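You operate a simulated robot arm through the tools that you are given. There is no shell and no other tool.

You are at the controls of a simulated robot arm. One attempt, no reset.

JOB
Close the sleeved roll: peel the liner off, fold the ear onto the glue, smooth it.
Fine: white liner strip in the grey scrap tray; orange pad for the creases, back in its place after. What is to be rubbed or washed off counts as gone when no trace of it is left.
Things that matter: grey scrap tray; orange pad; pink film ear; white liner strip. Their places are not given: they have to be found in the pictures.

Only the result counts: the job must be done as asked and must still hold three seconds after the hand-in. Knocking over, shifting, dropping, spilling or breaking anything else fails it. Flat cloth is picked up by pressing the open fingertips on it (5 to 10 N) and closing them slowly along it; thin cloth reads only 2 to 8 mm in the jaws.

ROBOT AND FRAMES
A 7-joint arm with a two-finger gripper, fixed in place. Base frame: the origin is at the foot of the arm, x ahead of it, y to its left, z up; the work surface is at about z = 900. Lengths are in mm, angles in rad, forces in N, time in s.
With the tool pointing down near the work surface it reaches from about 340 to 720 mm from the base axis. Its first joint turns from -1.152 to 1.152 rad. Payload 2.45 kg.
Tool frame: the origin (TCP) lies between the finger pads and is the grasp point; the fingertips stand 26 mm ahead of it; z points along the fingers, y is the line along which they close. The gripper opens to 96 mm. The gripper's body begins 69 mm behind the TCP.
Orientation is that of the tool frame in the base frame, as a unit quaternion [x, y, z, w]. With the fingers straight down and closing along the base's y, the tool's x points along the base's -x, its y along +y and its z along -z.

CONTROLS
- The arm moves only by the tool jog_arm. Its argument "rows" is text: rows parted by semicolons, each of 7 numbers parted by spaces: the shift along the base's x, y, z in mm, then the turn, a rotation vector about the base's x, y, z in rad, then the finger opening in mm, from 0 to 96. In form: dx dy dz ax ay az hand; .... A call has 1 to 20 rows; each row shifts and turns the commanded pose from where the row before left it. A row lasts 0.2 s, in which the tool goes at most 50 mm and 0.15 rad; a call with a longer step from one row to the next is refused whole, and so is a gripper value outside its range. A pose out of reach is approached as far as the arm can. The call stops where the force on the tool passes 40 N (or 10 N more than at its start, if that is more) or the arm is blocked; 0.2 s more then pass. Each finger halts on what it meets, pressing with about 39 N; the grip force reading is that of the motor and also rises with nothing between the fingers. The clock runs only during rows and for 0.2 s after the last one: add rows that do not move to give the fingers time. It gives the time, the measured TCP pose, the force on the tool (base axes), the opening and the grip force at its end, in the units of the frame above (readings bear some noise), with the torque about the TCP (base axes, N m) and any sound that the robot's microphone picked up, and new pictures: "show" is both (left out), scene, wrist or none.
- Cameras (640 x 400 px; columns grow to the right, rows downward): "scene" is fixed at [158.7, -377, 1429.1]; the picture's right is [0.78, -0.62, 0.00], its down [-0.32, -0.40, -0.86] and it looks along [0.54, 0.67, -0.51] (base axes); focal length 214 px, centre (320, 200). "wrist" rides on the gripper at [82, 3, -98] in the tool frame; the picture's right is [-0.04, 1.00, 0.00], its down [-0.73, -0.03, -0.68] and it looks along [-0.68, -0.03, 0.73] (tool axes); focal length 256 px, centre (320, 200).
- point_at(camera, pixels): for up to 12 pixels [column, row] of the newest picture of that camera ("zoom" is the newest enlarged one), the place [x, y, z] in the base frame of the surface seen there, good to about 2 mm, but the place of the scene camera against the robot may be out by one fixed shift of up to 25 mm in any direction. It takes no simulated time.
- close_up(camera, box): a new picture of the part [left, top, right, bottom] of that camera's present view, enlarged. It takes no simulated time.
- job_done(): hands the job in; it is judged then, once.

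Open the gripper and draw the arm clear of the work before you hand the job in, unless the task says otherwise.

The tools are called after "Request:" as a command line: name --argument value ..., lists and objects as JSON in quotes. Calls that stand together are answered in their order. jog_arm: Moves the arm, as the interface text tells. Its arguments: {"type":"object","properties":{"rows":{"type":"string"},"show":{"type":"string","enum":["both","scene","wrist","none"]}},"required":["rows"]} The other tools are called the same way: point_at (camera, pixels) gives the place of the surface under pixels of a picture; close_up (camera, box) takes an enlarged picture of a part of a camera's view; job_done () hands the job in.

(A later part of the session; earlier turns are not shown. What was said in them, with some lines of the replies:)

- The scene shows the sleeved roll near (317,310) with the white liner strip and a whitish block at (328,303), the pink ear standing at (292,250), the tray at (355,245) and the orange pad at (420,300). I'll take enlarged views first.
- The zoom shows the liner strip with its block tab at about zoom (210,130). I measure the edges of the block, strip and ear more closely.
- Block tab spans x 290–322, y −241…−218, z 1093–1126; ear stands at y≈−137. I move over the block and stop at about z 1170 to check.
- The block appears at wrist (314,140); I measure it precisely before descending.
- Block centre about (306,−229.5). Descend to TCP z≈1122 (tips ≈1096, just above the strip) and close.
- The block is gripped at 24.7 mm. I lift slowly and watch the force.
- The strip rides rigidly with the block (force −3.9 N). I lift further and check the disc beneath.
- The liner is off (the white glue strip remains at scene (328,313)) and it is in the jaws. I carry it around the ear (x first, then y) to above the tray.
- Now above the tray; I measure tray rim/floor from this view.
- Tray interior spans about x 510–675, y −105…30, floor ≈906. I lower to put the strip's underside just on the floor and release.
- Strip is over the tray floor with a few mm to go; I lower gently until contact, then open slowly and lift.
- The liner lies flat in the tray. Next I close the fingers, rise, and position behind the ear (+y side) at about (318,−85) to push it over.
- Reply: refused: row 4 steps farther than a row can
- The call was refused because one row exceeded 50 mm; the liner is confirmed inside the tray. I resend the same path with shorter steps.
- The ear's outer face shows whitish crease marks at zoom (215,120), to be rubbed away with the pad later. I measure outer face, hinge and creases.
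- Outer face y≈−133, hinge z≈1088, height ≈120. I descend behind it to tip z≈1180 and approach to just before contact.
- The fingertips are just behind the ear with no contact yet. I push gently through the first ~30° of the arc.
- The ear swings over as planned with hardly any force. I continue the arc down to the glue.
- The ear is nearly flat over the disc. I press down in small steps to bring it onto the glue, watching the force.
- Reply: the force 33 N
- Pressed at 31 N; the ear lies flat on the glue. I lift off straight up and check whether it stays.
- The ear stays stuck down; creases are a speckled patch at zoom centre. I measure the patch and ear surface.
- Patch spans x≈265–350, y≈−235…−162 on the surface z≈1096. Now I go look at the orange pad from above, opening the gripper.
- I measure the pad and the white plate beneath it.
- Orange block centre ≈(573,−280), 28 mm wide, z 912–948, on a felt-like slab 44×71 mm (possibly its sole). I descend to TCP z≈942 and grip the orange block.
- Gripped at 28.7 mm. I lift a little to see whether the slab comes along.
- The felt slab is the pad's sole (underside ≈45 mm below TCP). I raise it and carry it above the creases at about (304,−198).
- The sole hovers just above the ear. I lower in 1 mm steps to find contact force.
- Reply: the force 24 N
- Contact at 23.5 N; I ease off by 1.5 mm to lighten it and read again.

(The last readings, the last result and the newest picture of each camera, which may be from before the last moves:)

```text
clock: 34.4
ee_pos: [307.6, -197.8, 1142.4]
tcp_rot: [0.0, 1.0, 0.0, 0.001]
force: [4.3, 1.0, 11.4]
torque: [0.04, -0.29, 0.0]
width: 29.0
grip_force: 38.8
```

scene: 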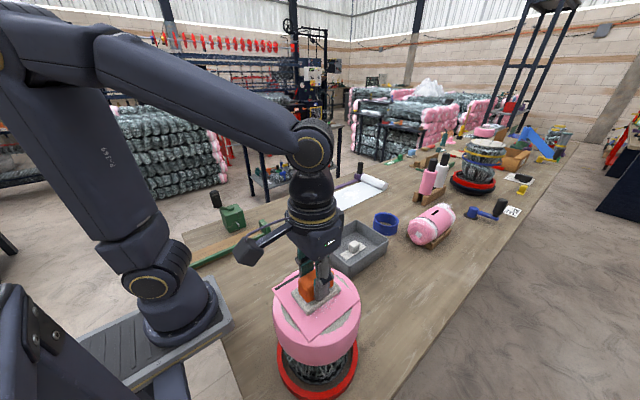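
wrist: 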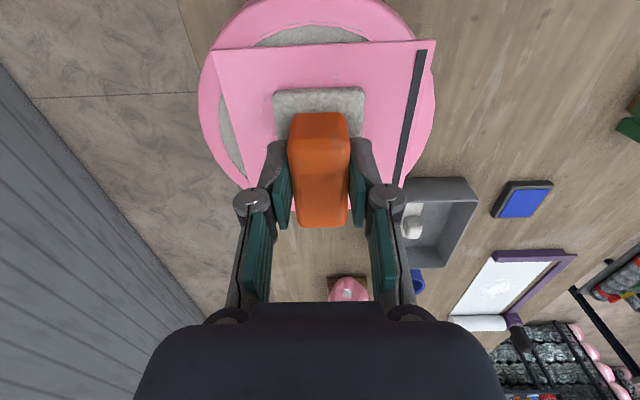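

11 N of pressing is good. I stroke along x back and forth at the centre line.

Request:
jog_arm --rows "-7 0 0 0 0 0 15;-7 0 0 0 0 0 15;-4 0 0 0 0 0 15;7 0 0 0 0 0 15;7 0 0 0 0 0 15;7 0 0 0 0 0 15;7 0 0 0 0 0 15;7 0 0 0 0 0 15;-7 0 0 0 0 0 15;-7 0 0 0 0 0 15;-3 0 0 0 0 0 15;0 0 0 0 0 0 15"

Request:
close_up --camera "scene" --box '[260, 240, 380, 340]'

```text
clock: 35.5
ee_pos: [293.1, -198.8, 1143.2]
tcp_rot: [0.001, 1.0, 0.001, -0.007]
force: [-9.0, 3.9, 15.5]
torque: [-0.01, -0.24, 0.08]
width: 29.0
grip_force: 38.9
stopped in row 5: the force on the tool passed its limit at 46 N (the readings are from after the stop); the commanded pose is now the measured one
```

scene: 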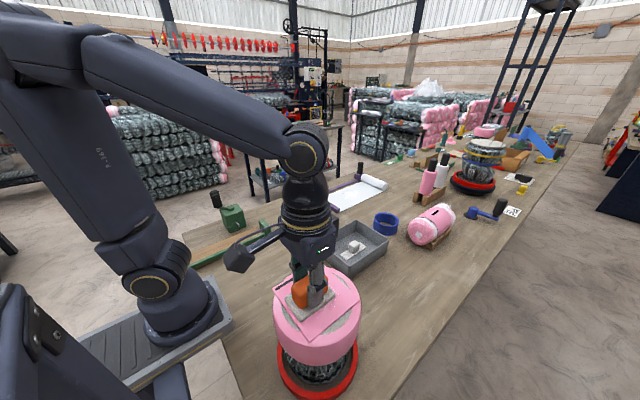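
wrist: 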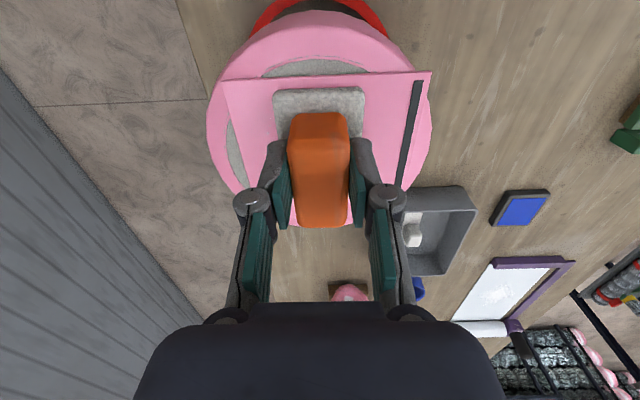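

```text
4.00 times, centred on (320, 290) of scene
```

zoom: 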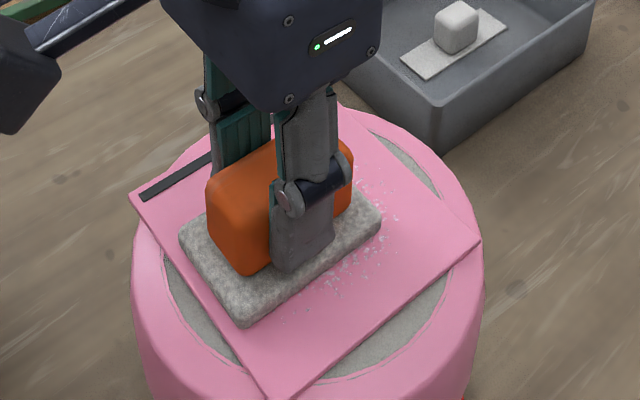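

A force spike (46 N) stopped the stroke; the roll still looks in place. I raise 1 mm, let it settle and read the force.

Request:
jog_arm --rows "0 0 1 0 0 0 15;0 0 0 0 0 0 15" --show "none"

```text
clock: 36.1
ee_pos: [293.1, -198.8, 1141.7]
tcp_rot: [0.001, 1.0, 0.002, -0.007]
force: [-7.5, 1.8, 10.8]
torque: [-0.06, -0.12, 0.01]
width: 28.6
grip_force: 38.7
```

About 11 N normal and 7.5 N friction. I stroke more slowly (3 mm per row) toward +x.

Request:
jog_arm --rows "3 0 0 0 0 0 15;3 0 0 0 0 0 15;3 0 0 0 0 0 15;3 0 0 0 0 0 15;3 0 0 0 0 0 15;3 0 0 0 0 0 15;3 0 0 0 0 0 15;3 0 0 0 0 0 15;3 0 0 0 0 0 15;3 0 0 0 0 0 15"

Request:
close_up --camera "scene" --box '[260, 240, 380, 340]'

```text
clock: 38.3
ee_pos: [324.6, -197.5, 1143.9]
tcp_rot: [0.002, 1.0, 0.002, -0.007]
force: [-3.0, -0.3, 4.4]
torque: [-0.2, -0.1, -0.1]
width: 29.1
grip_force: 38.4
```

scene: 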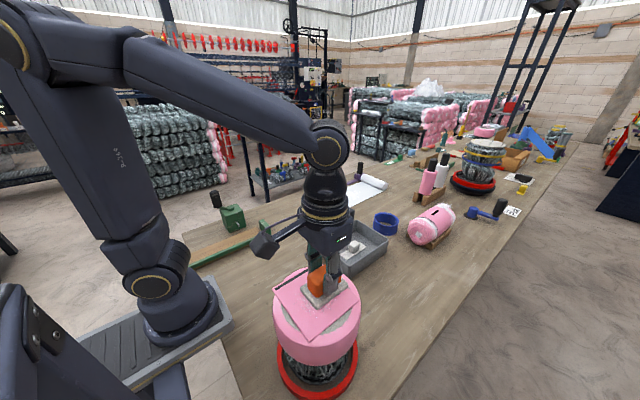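
wrist: 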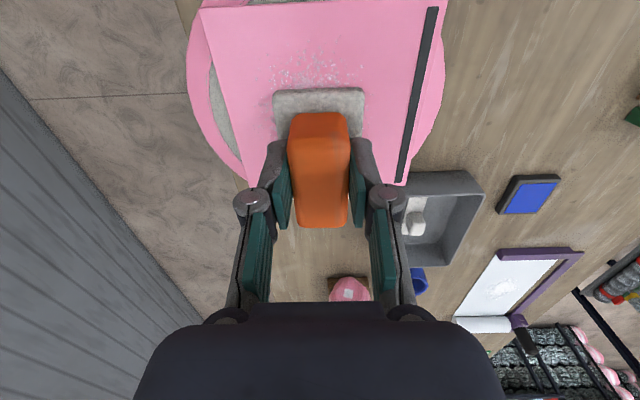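

```text
4.00 times, centred on (320, 290) of scene
```

zoom: 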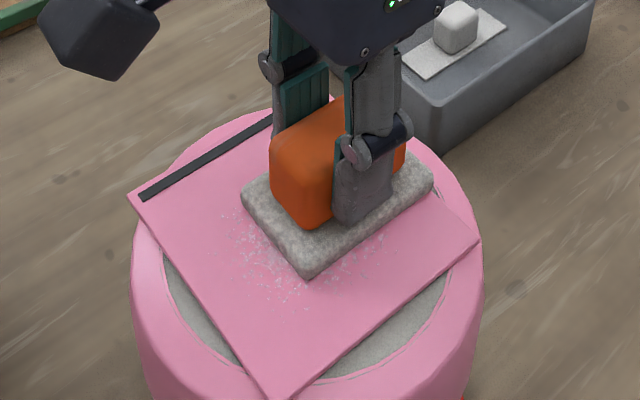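

The marks are fading where the pad passed. I continue: shift to y≈−215 and stroke toward −x.

Request:
jog_arm --rows "0 -3 -0.5 0 0 0 15;0 -3 0 0 0 0 15;0 -4 0 0 0 0 15;0 -4 0 0 0 0 15;0 -4 0 0 0 0 15;-3 0 0 0 0 0 15;-3 0 0 0 0 0 15;-3 0 0 0 0 0 15;-3 0 0 0 0 0 15;-3 0 0 0 0 0 15;-3 0 0 0 0 0 15;-3 0 0 0 0 0 15;-3 0 0 0 0 0 15;-3 0 0 0 0 0 15;-3 0 0 0 0 0 15;-3 0 0 0 0 0 15;-3 0 0 0 0 0 15;-3 0 0 0 0 0 15"

Request:
close_up --camera "scene" --box '[260, 240, 380, 340]'

```text
clock: 42.1
ee_pos: [284.0, -215.7, 1141.5]
tcp_rot: [0.002, 1.0, 0.002, -0.008]
force: [-0.2, 0.7, -0.5]
torque: [0.02, 0.0, 0.0]
width: 29.2
grip_force: 39.3
```

scene: 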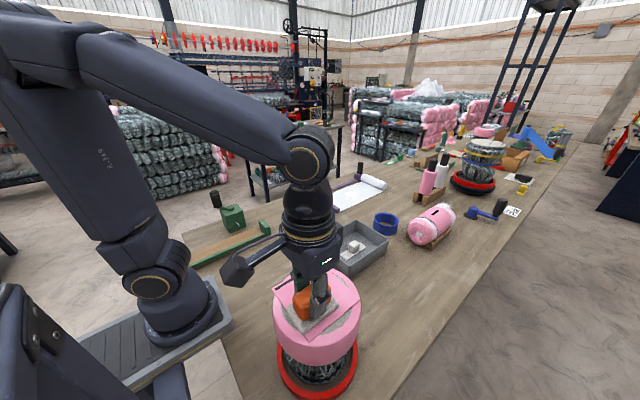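
wrist: 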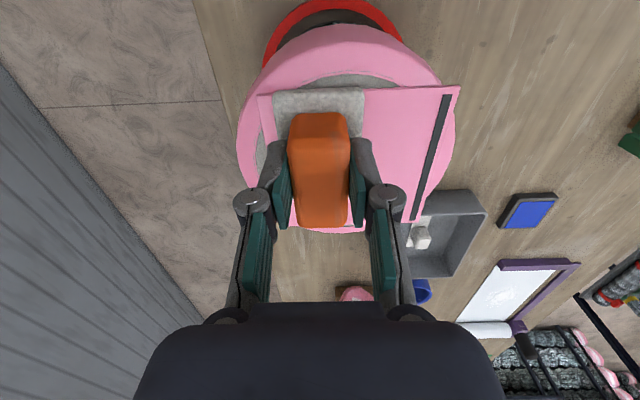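

```text
4.00 times, centred on (320, 290) of scene
```

zoom: 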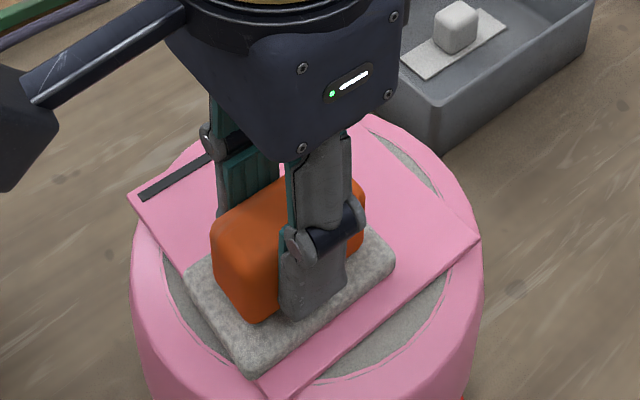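

Contact was lost here (force ≈0) though the visible marks are gone. I lower slightly and read the force before stroking back.

Request:
jog_arm --rows "0 0 -1 0 0 0 15;0 0 0 0 0 0 15" --show "none"

```text
clock: 42.7
ee_pos: [283.9, -216.8, 1141.1]
tcp_rot: [0.002, 1.0, 0.002, -0.006]
force: [-1.4, 0.2, 8.6]
torque: [0.03, 0.12, 0.02]
width: 28.8
grip_force: 38.9
```

8.6 N now; I stroke back along +x at y≈−216 and then shift towards y≈−180.

Request:
jog_arm --rows "3 0 0 0 0 0 15;3 0 0 0 0 0 15;3 0 0 0 0 0 15;3 0 0 0 0 0 15;3 0 0 0 0 0 15;3 0 0 0 0 0 15;3 0 0 0 0 0 15;3 0 0 0 0 0 15;3 0 0 0 0 0 15;3 0 0 0 0 0 15;3 0 0 0 0 0 15;3 0 0 0 0 0 15;3 0 0 0 0 0 15" --show "wrist"

```text
clock: 45.5
ee_pos: [322.2, -216.8, 1140.6]
tcp_rot: [0.002, 1.0, 0.002, -0.006]
force: [-18.5, -3.4, 22.3]
torque: [0.28, 0.5, 0.26]
width: 29.2
grip_force: 39.0
```

wrist: 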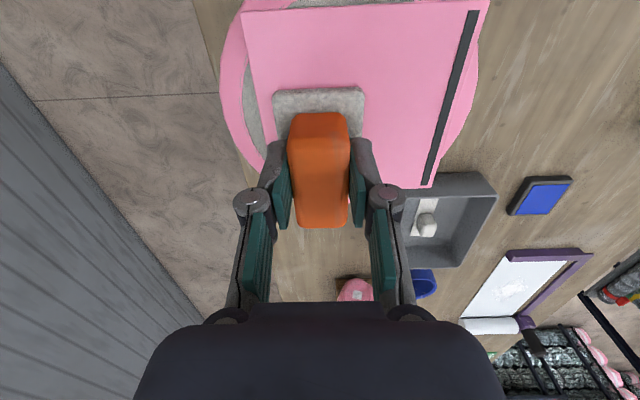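

Force rose to 22 N; I ease 1 mm, move to y≈−180 and stroke −x there.

Request:
jog_arm --rows "0 0 1 0 0 0 15;0 3 0 0 0 0 15;0 3 0 0 0 0 15;0 4 0 0 0 0 15;0 4 0 0 0 0 15;0 4 0 0 0 0 15;0 4 0 0 0 0 15;0 4 0 0 0 0 15;0 4 0 0 0 0 15;0 4 0 0 0 0 15;0 2 0 0 0 0 15;0 0 0 0 0 0 15" --show "none"

```text
clock: 48.1
ee_pos: [322.0, -179.6, 1142.1]
tcp_rot: [0.002, 1.0, 0.003, -0.008]
force: [-1.0, -0.9, 0.8]
torque: [-0.13, -0.05, -0.06]
width: 29.1
grip_force: 38.9
```

Contact is light here; I lower 0.7 mm and stroke −x at y≈−180.

Request:
jog_arm --rows "0 0 -0.8 0 0 0 15;-3 0 0 0 0 0 15;-3 0 0 0 0 0 15;-3 0 0 0 0 0 15;-3 0 0 0 0 0 15;-3 0 0 0 0 0 15;-3 0 0 0 0 0 15;-3 0 0 0 0 0 15;-3 0 0 0 0 0 15;-3 0 0 0 0 0 15;-3 0 0 0 0 0 15;-3 0 0 0 0 0 15;-3 0 0 0 0 0 15;0 0 0 0 0 0 15" --show "none"

```text
clock: 51.1
ee_pos: [288.3, -181.0, 1140.8]
tcp_rot: [0.002, 1.0, 0.001, -0.006]
force: [17.2, 2.0, 23.1]
torque: [0.12, -0.58, -0.06]
width: 29.0
grip_force: 39.0
```

Stroke done with firm contact (23 N). I lift straight up and inspect the ear for any trace.

Request:
jog_arm --rows "0 0 3 0 0 0 15;0 0 15 0 0 0 15;40 0 25 0 0 0 15;48 0 10 0 0 0 15;48 0 0 0 0 0 15;40 0 0 0 0 0 15;0 0 0 0 0 0 15"

Request:
close_up --camera "scene" --box '[260, 245, 380, 345]'

Request:
close_up --camera "scene" --box '[220, 200, 420, 400]'

```text
clock: 52.7
ee_pos: [466.1, -181.4, 1191.6]
tcp_rot: [0.002, 1.0, 0.003, -0.008]
force: [-0.5, 0.1, -1.1]
torque: [0.02, 0.02, -0.02]
width: 28.8
grip_force: 38.7
```

scene: 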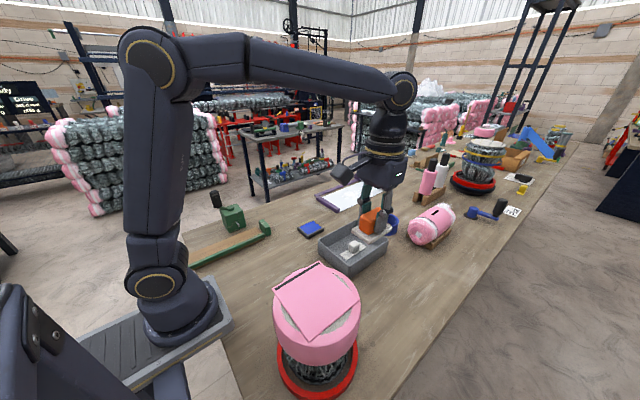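
wrist: 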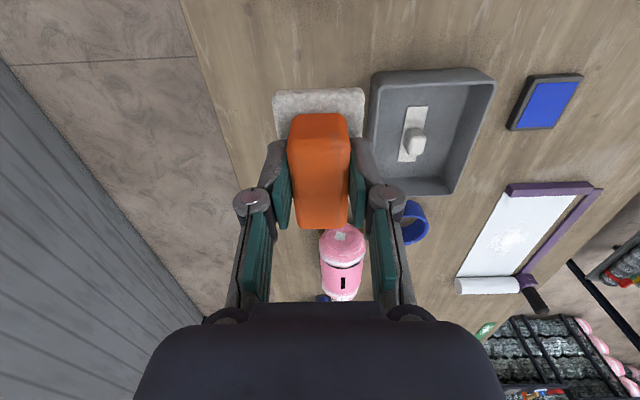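

```text
4.00 times, centred on (320, 295) of scene
```

zoom: 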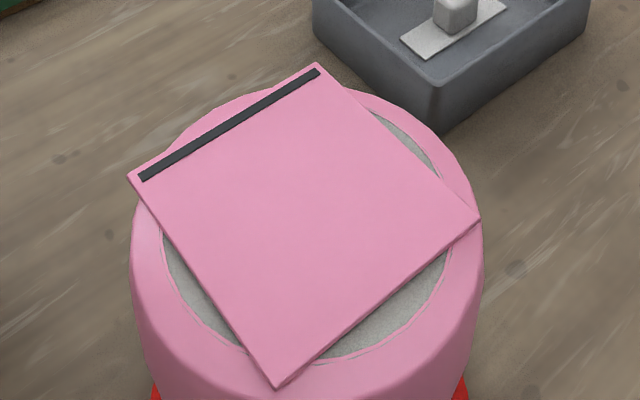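

```text
2.00 times, centred on (320, 300) of scene
```

zoom: 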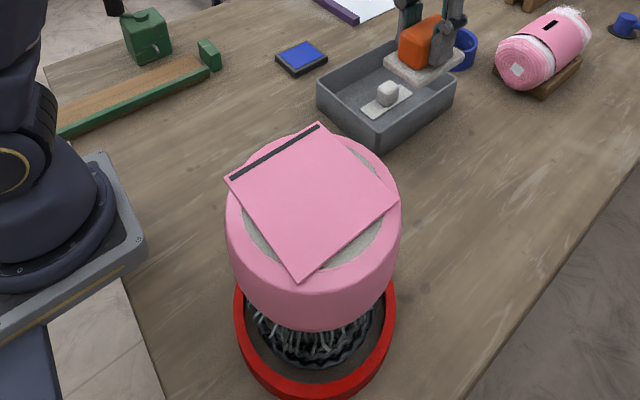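

The ear looks clean and the roll hasn't moved. I check at higher zoom for faint residue.

Request:
close_up --camera "scene" --box '[285, 265, 355, 325]'

Request:
close_up --camera "scene" --box '[270, 258, 330, 298]'

```text
6.67 times, centred on (320, 295) of scene
```

zoom: 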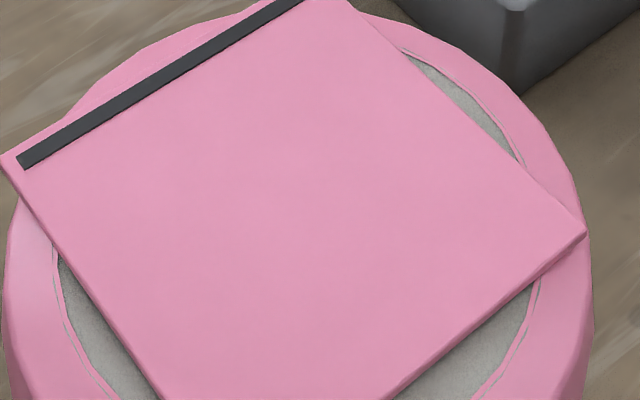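

```text
10.00 times, centred on (300, 278) of scene
```

zoom: 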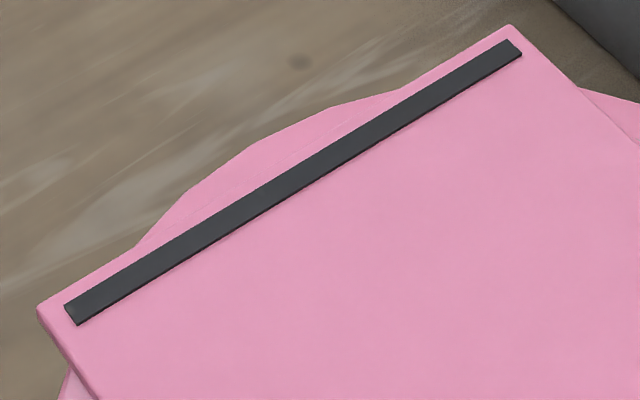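

No trace left. I carry the pad back to its spot (pose at pickup ≈ (571,−279,945)), levelling the small tilt, and stop ~25 mm above the table to check.

Request:
jog_arm --rows "30 -25 0 -0.004 -0.014 0.004 15;35 -30 0 0 0 0 15;30 -30 0 0 0 0 15;12.4 -13.7 -25 0 0 0 15;0 0 -45 0 0 0 15;0 0 -48 0 0 0 15;0 0 -45 0 0 0 15;0 0 -40 0 0 0 15;0 0 -20 0 0 0 15;0 0 0 0 0 0 15;0 0 0 0 0 0 15"

Request:
close_up --camera "scene" --box '[370, 240, 470, 340]'

```text
clock: 55.1
ee_pos: [571.6, -277.1, 972.5]
tcp_rot: [-0.001, 1.0, 0.0, 0.0]
force: [0.0, -0.7, -0.7]
torque: [0.03, 0.01, 0.0]
width: 28.6
grip_force: 39.8
```

scene: 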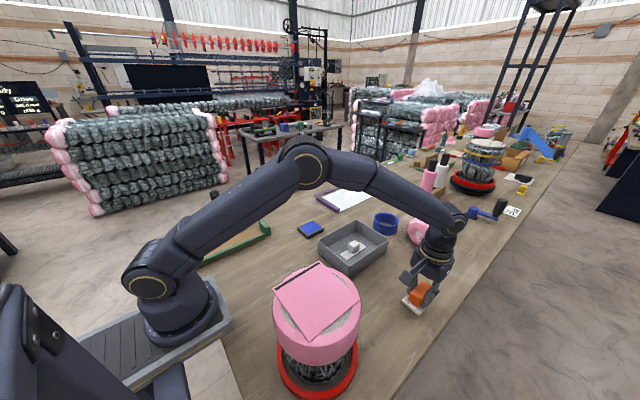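
wrist: 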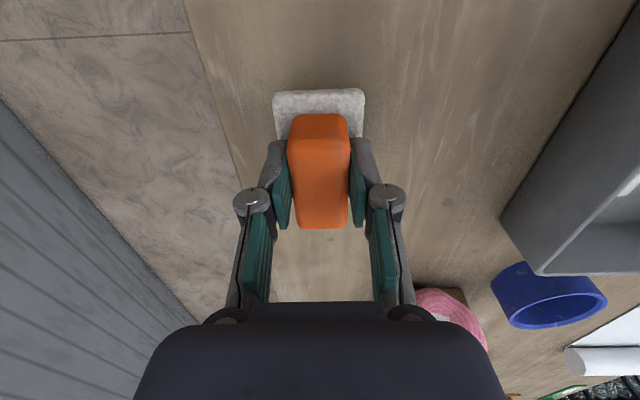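

```text
4.00 times, centred on (420, 290) of scene
```

zoom: 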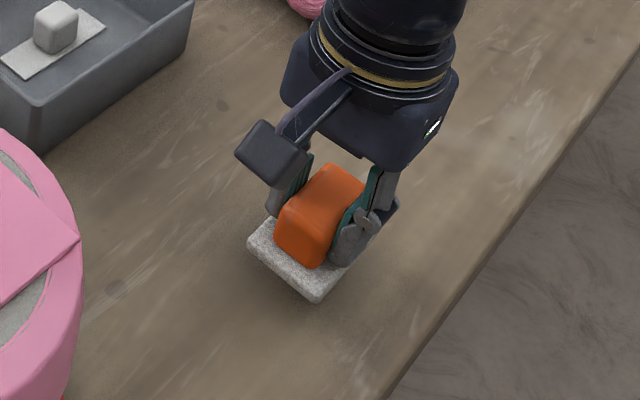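

The pad hovers over its place. I lower by 22 mm, then in small steps until light contact.

Request:
jog_arm --rows "0 -0.5 -12 0 0 0 15;0 0 -8 0 0 0 15;0 0 -3 0 0 0 15;0 0 0 0 0 0 15" --show "none"

```text
clock: 56.1
ee_pos: [571.0, -280.2, 948.0]
tcp_rot: [-0.001, 1.0, 0.0, 0.001]
force: [-1.1, 0.1, -0.6]
torque: [0.03, 0.0, -0.01]
width: 29.1
grip_force: 38.7
```

No contact yet; I lower further in 1 mm steps.

Request:
jog_arm --rows "0 0 -1 0 0 0 15;0 0 -1 0 0 0 15;0 0 0 0 0 0 15" --show "wrist"

```text
clock: 56.9
ee_pos: [570.4, -279.9, 946.9]
tcp_rot: [0.001, 1.0, 0.0, 0.001]
force: [-1.6, 0.8, 3.2]
torque: [-0.02, 0.21, -0.09]
width: 29.1
grip_force: 39.4
```

wrist: 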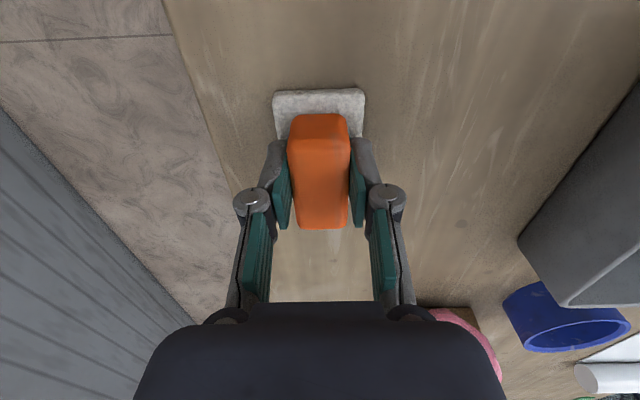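

Light contact (3.2 N) and the surroundings match the pickup view. I release slowly and lift clear.

Request:
jog_arm --rows "0 0 -0.3 0 0 0 15;0 0 0 0 0 0 31;0 0 0 0 0 0 36;0 0 0 0 0 0 45;0 0 0 0 0 0 60;0 0 0 0 0 0 60;0 0 20 0 0 0 60;0 0 40 0 0 0 60;0 0 45 0 0 0 60;0 0 42 0 0 0 60;0 0 0 0 0 0 60"

Request:
close_up --camera "scene" --box '[390, 280, 450, 330]'

Request:
close_up --camera "wrist" --box '[220, 20, 420, 220]'

Request:
point_at --camera "zoom" --pixels '[[262, 40], [358, 42], [274, 185], [354, 184], [312, 140]]'

```text
clock: 59.3
ee_pos: [568.8, -281.3, 1093.0]
tcp_rot: [0.001, 1.0, 0.0, -0.001]
force: [0.4, -1.1, -0.5]
torque: [0.03, -0.02, 0.01]
width: 59.9
grip_force: 0.0
```

scene: 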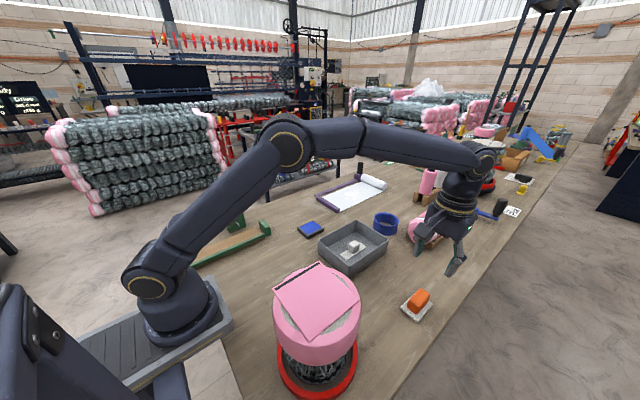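
wrist: 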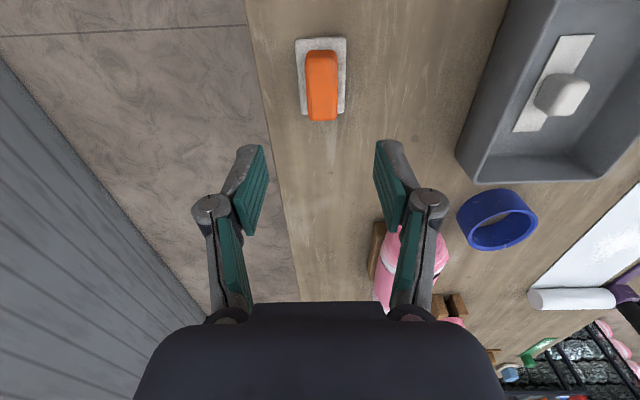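

```text
8.00 times, centred on (420, 305) of scene
```

zoom: 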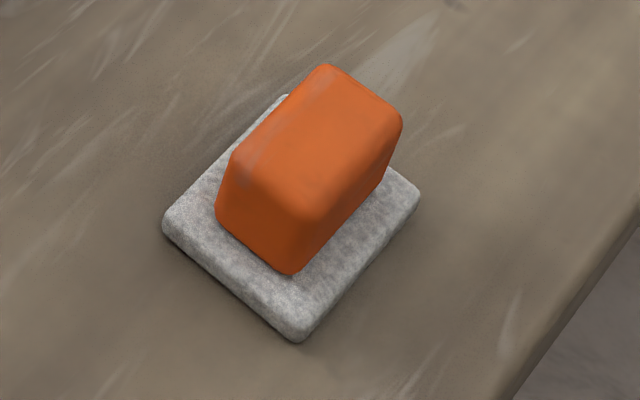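

```text
2.00 times, centred on (320, 120) of wrist
```

zoom: 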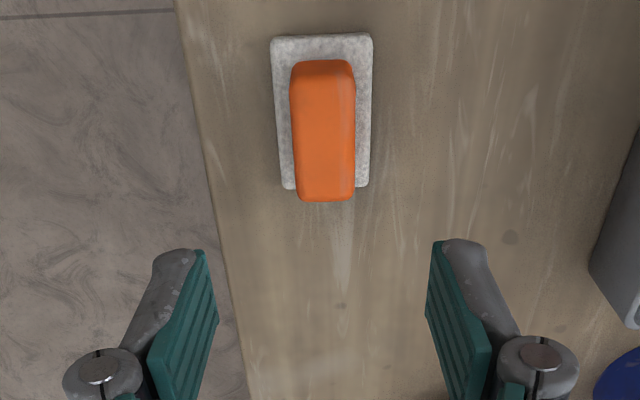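

```text
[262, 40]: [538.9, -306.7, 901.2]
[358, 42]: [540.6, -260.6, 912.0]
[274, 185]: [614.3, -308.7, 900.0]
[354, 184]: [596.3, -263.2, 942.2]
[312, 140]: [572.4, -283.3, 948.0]
```

The pad is back within ~2 mm of its spot. I retract upward toward the starting pose, which also gives a last wrist view of the ear.

Request:
jog_arm --rows "0 0 45 0 0 0 60;0 0 48 0 0 0 60;0 0 48 0 0 0 60;-30 10 35 0 0 0 60;-40 15 20 0 0 0 60;-40 15 10 0 0 0 60;-40 15 10 0 0 0 60;-40 15 10 0 0 0 60;-40 10 0 0 0 0 60;-25 5 0 0 0 0 60;0 0 0 0 0 0 60"

Request:
close_up --camera "wrist" --box '[260, 0, 420, 120]'

Request:
close_up --camera "scene" --box '[250, 200, 390, 400]'

```text
clock: 61.7
ee_pos: [311.9, -194.7, 1306.7]
tcp_rot: [-0.001, 1.0, 0.0, -0.001]
force: [0.0, 0.0, -0.5]
torque: [-0.01, -0.03, -0.01]
width: 60.0
grip_force: 0.0
out of reach, approached as far as the arm can: row 3
```

scene: 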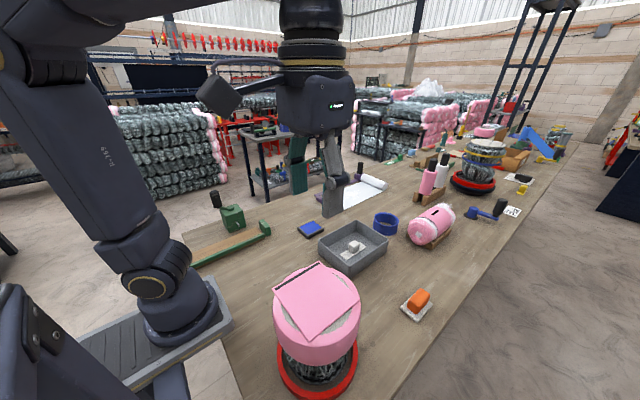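
wrist: 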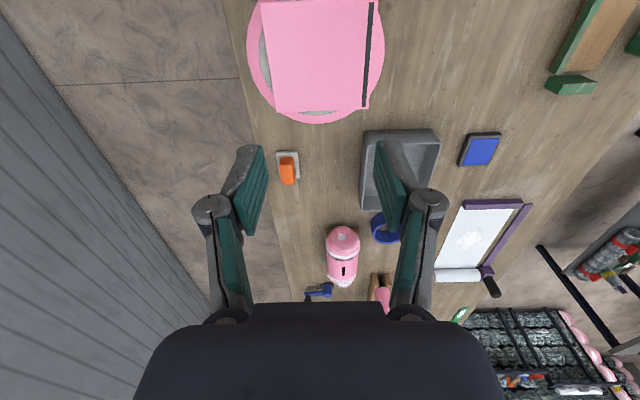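

```text
3.33 times, centred on (340, 60) of wrist
```

zoom: 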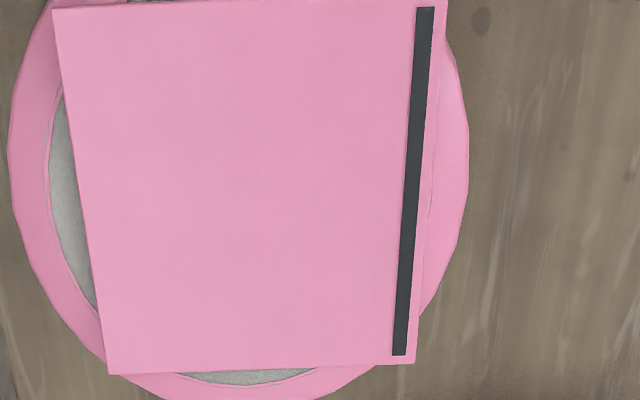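

```text
2.00 times, centred on (320, 300) of scene
```

zoom: 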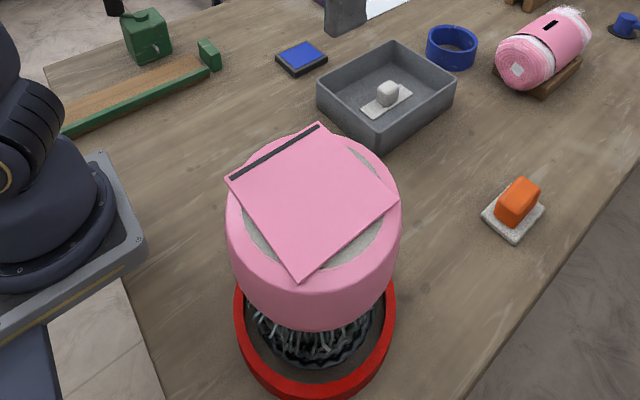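

The ear looks uniformly pink and flat. One last magnified check for faint residue before handing in.

Request:
close_up --camera "wrist" --box '[270, 5, 370, 67]'

Request:
close_up --camera "wrist" --box '[270, 50, 370, 112]'

```text
6.40 times, centred on (320, 36) of wrist
```

zoom: 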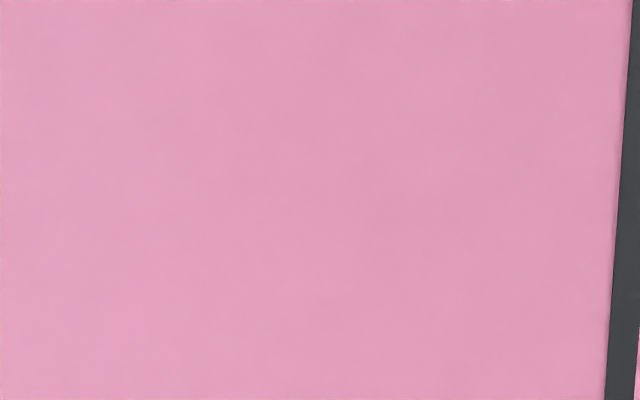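

```text
6.40 times, centred on (320, 81) of wrist
```

zoom: 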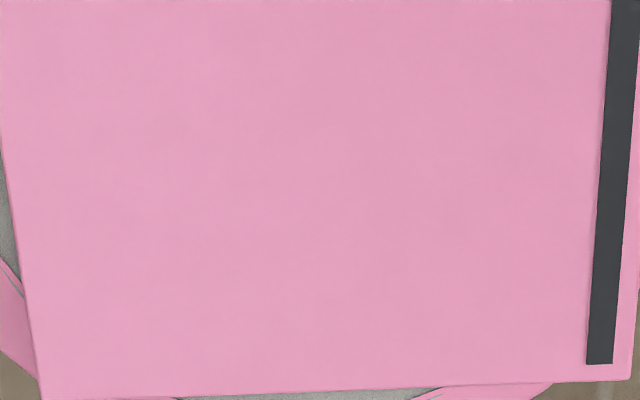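

No trace of creases remains, the liner is in the tray, the pad is back in place, and the gripper is open and clear. I hand the job in.

Request:
job_done

```text
The job is handed in.
```

The sleeved roll is closed and the job is handed in; the result of the judging isn't known yet.

- **Liner:** peeled off in one piece and lying flat in the grey scrap tray.
- **Ear:** folded over onto the glue and pressed down. It stayed flat after I let go.
- **Creases:** rubbed with the orange pad. Magnified views from both cameras showed no trace left.
- **Pad:** set back about 2 mm from where it first lay.

One rubbing stroke stopped early when the force reached 46 N. I eased off and finished with slower strokes. In the pictures taken afterwards, the roll stands where it did at the start and nothing else looks disturbed. The gripper was open and raised clear at hand-in.
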